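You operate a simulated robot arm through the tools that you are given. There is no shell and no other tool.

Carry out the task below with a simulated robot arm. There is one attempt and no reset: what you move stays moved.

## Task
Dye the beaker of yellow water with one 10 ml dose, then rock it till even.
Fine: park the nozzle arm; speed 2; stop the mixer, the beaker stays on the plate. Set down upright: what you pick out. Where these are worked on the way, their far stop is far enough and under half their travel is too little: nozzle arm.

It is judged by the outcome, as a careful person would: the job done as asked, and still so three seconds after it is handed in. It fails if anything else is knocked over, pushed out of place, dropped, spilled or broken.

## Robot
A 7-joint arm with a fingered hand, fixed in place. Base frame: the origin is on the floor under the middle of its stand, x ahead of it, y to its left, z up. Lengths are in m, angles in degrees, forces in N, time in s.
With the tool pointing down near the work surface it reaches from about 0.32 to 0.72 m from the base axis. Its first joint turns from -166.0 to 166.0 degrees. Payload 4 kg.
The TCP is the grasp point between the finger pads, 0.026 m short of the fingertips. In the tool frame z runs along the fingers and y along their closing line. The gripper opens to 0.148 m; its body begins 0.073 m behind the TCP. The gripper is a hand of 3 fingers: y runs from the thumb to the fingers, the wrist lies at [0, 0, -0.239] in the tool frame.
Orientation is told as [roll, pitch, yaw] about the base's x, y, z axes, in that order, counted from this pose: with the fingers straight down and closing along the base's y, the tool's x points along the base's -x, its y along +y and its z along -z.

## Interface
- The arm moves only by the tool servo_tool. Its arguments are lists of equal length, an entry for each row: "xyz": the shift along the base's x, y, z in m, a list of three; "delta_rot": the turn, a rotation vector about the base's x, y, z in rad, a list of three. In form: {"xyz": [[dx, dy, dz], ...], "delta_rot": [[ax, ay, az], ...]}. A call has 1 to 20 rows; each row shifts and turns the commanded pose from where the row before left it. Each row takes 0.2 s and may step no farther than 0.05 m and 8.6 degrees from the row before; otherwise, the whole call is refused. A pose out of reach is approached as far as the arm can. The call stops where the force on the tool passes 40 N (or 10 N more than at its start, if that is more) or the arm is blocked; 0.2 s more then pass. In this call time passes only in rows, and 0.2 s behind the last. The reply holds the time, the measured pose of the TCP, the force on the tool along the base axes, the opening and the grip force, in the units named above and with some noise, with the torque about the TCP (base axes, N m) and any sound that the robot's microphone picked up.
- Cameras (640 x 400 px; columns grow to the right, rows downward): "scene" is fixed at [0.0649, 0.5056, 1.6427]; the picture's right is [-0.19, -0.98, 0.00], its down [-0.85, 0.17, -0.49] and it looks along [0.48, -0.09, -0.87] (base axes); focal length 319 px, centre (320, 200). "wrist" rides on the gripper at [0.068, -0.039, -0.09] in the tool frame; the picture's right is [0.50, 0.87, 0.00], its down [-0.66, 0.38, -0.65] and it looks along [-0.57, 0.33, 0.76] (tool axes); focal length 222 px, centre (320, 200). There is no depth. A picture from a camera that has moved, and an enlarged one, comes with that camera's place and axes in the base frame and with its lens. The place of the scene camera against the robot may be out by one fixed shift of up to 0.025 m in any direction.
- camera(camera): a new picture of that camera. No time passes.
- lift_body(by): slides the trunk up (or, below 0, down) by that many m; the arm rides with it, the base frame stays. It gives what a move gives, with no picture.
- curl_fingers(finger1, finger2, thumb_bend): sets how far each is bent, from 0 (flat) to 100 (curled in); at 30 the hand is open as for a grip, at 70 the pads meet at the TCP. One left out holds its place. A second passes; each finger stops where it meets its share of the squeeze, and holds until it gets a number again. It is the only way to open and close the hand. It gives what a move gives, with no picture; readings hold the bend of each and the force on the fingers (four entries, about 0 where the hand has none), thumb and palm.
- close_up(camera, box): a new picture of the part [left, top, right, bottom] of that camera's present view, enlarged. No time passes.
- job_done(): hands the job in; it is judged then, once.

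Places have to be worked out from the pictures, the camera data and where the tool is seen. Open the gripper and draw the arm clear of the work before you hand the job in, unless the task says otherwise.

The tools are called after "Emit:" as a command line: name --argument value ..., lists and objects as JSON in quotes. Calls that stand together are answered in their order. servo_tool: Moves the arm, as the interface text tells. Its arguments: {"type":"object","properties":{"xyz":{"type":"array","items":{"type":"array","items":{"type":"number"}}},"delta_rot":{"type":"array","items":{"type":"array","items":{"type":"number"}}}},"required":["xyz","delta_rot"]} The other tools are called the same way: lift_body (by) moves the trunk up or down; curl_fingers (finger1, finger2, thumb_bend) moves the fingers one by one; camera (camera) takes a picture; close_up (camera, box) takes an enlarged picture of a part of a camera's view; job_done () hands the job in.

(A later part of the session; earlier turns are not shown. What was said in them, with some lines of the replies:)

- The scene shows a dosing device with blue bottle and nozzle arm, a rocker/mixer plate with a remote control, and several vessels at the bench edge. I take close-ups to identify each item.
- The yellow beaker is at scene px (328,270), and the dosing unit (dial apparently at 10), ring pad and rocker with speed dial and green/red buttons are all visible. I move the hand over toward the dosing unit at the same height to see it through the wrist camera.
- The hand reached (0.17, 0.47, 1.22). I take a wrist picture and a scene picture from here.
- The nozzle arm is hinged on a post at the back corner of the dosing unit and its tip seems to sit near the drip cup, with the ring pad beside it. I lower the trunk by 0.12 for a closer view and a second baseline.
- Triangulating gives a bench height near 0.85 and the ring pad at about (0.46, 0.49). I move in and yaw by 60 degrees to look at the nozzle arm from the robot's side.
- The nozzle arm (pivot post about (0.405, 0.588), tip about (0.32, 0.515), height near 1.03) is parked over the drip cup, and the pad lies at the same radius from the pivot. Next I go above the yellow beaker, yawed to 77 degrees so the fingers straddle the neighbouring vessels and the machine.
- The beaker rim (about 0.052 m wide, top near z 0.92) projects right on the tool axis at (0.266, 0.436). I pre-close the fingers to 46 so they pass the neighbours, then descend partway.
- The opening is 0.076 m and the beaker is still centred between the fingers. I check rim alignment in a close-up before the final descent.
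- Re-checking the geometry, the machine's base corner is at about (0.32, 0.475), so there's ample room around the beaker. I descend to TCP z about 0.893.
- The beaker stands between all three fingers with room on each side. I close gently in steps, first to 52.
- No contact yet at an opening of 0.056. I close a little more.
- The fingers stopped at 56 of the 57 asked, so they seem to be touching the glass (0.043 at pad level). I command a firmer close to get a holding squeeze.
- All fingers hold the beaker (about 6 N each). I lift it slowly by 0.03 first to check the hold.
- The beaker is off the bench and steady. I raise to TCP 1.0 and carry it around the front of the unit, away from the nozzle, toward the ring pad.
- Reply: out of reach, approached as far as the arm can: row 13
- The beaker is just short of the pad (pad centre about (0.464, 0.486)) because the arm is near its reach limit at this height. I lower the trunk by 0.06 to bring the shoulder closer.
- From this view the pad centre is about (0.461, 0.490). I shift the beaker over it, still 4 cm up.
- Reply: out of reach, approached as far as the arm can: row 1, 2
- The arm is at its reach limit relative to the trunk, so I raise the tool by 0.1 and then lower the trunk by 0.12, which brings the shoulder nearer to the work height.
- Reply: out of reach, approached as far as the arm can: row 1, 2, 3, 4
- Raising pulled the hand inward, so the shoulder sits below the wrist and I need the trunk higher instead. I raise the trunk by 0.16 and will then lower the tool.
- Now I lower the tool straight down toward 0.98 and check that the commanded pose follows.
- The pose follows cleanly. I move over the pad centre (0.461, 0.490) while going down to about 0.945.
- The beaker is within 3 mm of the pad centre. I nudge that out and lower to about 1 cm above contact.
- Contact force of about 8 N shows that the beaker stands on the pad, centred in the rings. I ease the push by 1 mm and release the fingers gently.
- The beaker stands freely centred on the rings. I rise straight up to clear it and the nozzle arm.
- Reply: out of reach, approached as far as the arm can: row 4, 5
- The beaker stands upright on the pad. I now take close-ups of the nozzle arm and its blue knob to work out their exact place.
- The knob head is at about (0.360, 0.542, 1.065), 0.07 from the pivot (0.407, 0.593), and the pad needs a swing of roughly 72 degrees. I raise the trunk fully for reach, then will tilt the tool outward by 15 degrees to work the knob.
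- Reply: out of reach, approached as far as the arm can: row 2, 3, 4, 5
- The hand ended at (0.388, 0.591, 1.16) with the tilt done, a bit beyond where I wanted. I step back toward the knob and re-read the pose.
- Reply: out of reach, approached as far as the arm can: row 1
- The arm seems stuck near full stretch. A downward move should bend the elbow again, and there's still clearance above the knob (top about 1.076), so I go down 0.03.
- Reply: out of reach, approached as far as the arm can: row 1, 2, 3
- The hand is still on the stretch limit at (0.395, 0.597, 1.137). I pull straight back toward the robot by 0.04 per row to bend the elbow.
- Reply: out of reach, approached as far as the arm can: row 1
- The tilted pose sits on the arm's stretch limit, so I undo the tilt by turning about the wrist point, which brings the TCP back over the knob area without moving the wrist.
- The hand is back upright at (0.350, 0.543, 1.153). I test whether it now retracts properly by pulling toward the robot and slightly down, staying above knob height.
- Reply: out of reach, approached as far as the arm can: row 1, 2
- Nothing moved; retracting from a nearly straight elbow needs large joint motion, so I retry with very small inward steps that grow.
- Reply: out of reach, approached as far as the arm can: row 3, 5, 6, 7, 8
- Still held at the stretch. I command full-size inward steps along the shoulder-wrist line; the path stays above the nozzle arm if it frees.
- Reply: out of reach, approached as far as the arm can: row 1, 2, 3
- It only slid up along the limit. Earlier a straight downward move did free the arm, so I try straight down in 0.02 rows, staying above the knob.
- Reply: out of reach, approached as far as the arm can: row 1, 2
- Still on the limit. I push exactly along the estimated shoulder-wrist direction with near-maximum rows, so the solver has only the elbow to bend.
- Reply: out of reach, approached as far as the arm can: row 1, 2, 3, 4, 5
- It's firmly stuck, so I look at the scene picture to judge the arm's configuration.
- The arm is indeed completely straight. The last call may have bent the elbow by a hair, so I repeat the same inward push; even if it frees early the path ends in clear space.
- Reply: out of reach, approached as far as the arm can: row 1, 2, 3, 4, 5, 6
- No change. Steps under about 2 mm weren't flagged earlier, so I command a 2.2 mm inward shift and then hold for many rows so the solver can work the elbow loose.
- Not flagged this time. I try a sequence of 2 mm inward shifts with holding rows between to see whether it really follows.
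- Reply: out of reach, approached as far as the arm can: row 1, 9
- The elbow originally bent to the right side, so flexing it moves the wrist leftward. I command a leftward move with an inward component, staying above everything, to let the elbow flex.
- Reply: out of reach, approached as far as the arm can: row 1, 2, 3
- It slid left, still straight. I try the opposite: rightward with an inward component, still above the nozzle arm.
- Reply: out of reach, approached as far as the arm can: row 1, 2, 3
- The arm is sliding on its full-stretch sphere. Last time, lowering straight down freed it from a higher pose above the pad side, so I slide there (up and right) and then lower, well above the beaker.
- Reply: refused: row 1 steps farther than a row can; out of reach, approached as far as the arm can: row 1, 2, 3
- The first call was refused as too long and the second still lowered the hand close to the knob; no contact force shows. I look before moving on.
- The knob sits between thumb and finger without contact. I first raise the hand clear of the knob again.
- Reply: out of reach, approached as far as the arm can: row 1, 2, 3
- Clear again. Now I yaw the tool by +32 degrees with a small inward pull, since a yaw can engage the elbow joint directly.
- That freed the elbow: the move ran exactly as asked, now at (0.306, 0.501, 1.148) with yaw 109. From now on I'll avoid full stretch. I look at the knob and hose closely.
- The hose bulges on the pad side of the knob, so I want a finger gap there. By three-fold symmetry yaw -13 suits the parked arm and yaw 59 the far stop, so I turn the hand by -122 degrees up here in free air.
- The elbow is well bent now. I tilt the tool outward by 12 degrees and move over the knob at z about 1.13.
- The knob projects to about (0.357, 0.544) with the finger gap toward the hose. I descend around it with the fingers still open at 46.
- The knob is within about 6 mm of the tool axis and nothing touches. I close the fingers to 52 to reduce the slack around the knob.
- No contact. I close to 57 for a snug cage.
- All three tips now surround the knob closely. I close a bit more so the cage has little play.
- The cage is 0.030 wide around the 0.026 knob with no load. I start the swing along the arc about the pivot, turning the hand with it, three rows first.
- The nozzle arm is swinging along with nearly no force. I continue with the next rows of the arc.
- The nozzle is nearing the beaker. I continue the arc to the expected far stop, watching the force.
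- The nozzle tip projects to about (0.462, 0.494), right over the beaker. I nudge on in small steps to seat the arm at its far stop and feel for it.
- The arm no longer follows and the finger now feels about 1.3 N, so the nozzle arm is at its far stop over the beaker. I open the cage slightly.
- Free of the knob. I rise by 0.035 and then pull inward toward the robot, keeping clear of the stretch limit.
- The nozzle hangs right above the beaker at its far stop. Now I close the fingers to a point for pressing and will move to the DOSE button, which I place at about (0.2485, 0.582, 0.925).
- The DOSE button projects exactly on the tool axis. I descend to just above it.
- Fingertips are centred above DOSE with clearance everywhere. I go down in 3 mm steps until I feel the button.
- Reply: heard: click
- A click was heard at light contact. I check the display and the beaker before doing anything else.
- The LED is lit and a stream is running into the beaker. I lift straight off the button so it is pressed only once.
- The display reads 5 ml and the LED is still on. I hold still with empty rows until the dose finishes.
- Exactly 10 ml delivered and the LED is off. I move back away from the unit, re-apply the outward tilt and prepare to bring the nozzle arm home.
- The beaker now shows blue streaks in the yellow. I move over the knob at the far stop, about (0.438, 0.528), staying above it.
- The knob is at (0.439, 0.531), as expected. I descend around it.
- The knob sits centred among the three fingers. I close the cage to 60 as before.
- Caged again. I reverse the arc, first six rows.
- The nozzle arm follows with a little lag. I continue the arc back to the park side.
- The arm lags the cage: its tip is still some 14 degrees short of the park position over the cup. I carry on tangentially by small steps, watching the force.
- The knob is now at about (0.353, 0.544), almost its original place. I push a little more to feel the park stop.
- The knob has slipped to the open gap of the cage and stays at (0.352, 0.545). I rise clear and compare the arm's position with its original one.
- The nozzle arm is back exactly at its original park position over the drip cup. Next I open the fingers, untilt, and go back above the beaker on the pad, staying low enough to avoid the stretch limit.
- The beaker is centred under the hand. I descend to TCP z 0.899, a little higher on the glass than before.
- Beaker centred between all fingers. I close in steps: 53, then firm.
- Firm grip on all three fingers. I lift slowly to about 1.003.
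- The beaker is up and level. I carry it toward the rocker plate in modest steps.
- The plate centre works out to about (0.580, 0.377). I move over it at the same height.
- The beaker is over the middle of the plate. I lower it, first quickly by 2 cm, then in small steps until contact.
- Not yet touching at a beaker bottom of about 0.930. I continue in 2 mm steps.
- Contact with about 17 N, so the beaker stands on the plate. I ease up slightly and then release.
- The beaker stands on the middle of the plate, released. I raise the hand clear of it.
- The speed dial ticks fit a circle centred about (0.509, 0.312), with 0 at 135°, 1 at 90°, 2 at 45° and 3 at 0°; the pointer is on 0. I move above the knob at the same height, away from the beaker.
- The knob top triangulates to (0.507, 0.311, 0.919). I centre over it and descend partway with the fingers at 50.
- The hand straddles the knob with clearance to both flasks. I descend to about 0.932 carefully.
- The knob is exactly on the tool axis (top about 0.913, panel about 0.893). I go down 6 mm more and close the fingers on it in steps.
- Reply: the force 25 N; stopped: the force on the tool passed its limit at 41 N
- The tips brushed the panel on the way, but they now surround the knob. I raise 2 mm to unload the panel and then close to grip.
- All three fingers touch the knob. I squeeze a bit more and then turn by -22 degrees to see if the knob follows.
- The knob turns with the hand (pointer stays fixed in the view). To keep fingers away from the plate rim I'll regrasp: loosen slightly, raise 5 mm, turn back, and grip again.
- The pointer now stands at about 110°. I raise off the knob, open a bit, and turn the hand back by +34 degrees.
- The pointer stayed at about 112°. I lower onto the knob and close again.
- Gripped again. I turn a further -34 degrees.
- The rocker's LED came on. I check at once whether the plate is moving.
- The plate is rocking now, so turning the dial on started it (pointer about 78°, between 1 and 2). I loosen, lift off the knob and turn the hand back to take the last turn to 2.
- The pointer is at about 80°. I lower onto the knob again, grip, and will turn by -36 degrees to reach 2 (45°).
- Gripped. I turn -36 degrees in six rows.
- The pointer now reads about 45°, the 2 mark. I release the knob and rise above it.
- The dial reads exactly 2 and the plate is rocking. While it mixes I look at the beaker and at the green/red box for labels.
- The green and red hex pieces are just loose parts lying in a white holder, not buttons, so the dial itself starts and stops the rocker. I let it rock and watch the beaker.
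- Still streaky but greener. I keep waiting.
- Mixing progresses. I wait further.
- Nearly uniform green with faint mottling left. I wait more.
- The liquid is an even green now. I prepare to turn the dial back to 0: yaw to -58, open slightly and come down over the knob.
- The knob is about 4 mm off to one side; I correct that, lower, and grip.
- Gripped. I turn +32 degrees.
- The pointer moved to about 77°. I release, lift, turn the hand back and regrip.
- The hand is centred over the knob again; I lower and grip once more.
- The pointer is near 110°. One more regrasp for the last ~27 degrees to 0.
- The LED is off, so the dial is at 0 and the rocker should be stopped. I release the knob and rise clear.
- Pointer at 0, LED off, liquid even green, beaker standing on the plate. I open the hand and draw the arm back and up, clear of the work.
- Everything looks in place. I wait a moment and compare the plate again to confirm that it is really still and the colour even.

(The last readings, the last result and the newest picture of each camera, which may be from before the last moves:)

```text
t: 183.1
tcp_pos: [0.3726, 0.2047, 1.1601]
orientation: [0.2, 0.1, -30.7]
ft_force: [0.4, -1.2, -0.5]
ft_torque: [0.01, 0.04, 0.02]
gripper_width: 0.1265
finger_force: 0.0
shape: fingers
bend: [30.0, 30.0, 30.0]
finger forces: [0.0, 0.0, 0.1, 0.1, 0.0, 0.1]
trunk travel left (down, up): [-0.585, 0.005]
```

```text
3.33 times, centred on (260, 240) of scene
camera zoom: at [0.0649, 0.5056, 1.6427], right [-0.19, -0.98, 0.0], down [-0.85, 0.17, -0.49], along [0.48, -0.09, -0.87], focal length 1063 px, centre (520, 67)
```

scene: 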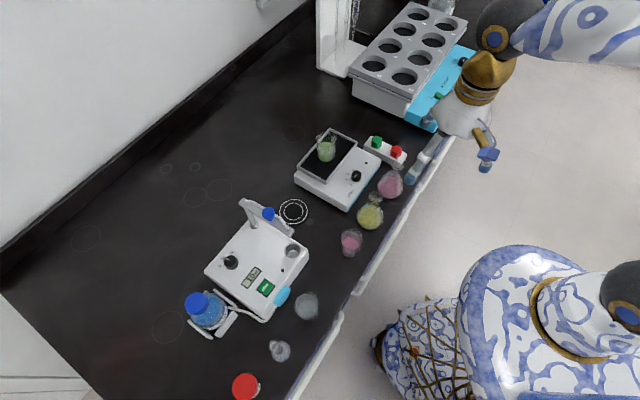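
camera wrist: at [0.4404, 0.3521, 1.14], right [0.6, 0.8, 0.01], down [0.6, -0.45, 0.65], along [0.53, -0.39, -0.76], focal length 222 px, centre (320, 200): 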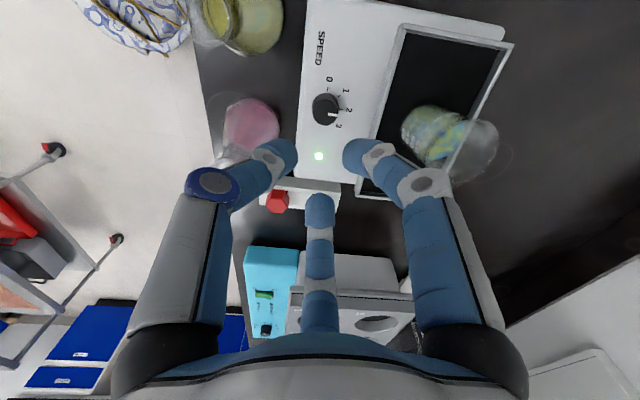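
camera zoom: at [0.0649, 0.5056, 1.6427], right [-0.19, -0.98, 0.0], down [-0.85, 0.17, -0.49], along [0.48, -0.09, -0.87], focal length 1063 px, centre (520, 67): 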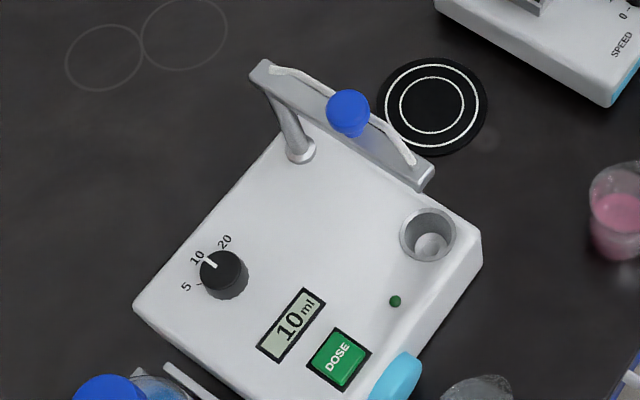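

The plate is level and motionless, the LED is off, and the dial is at 0. The beaker stands upright on the plate with an even green liquid, the nozzle arm is parked, and the display reads 10 ml. Nothing else was moved and the open hand is clear, so I hand the job in.

Emit:
job_done

```text
The job is handed in.
```

The yellow beaker got one 10 ml dose and was rocked at speed 2 until it was an even green, and I've handed the job in. I don't have the verdict yet.

- **Dose:** I moved the beaker onto the ring pad and swung the nozzle arm to its far stop over it. I pressed DOSE once, and the display reads 10 ml.
- **Nozzle arm:** it is back where it started, over the drip cup.
- **Rocking:** the dial passed through lower speeds on the way up to 2 and back down to 0. The liquid looked uniform before I stopped it.
- **Mixer:** it is stopped, with the light off and the plate still. It only starts and stops with the speed dial, so I turned the dial back to 0 rather than leaving it at 2.
- **Beaker:** it stands upright near the middle of the plate.

While I was gripping the speed dial, the fingertips pressed on the rocker's panel, and one press passed the 40 N limit. The rocker didn't look shifted in the pictures afterwards. I saw nothing spilled, knocked over or out of place, and the open hand is clear of the bench.
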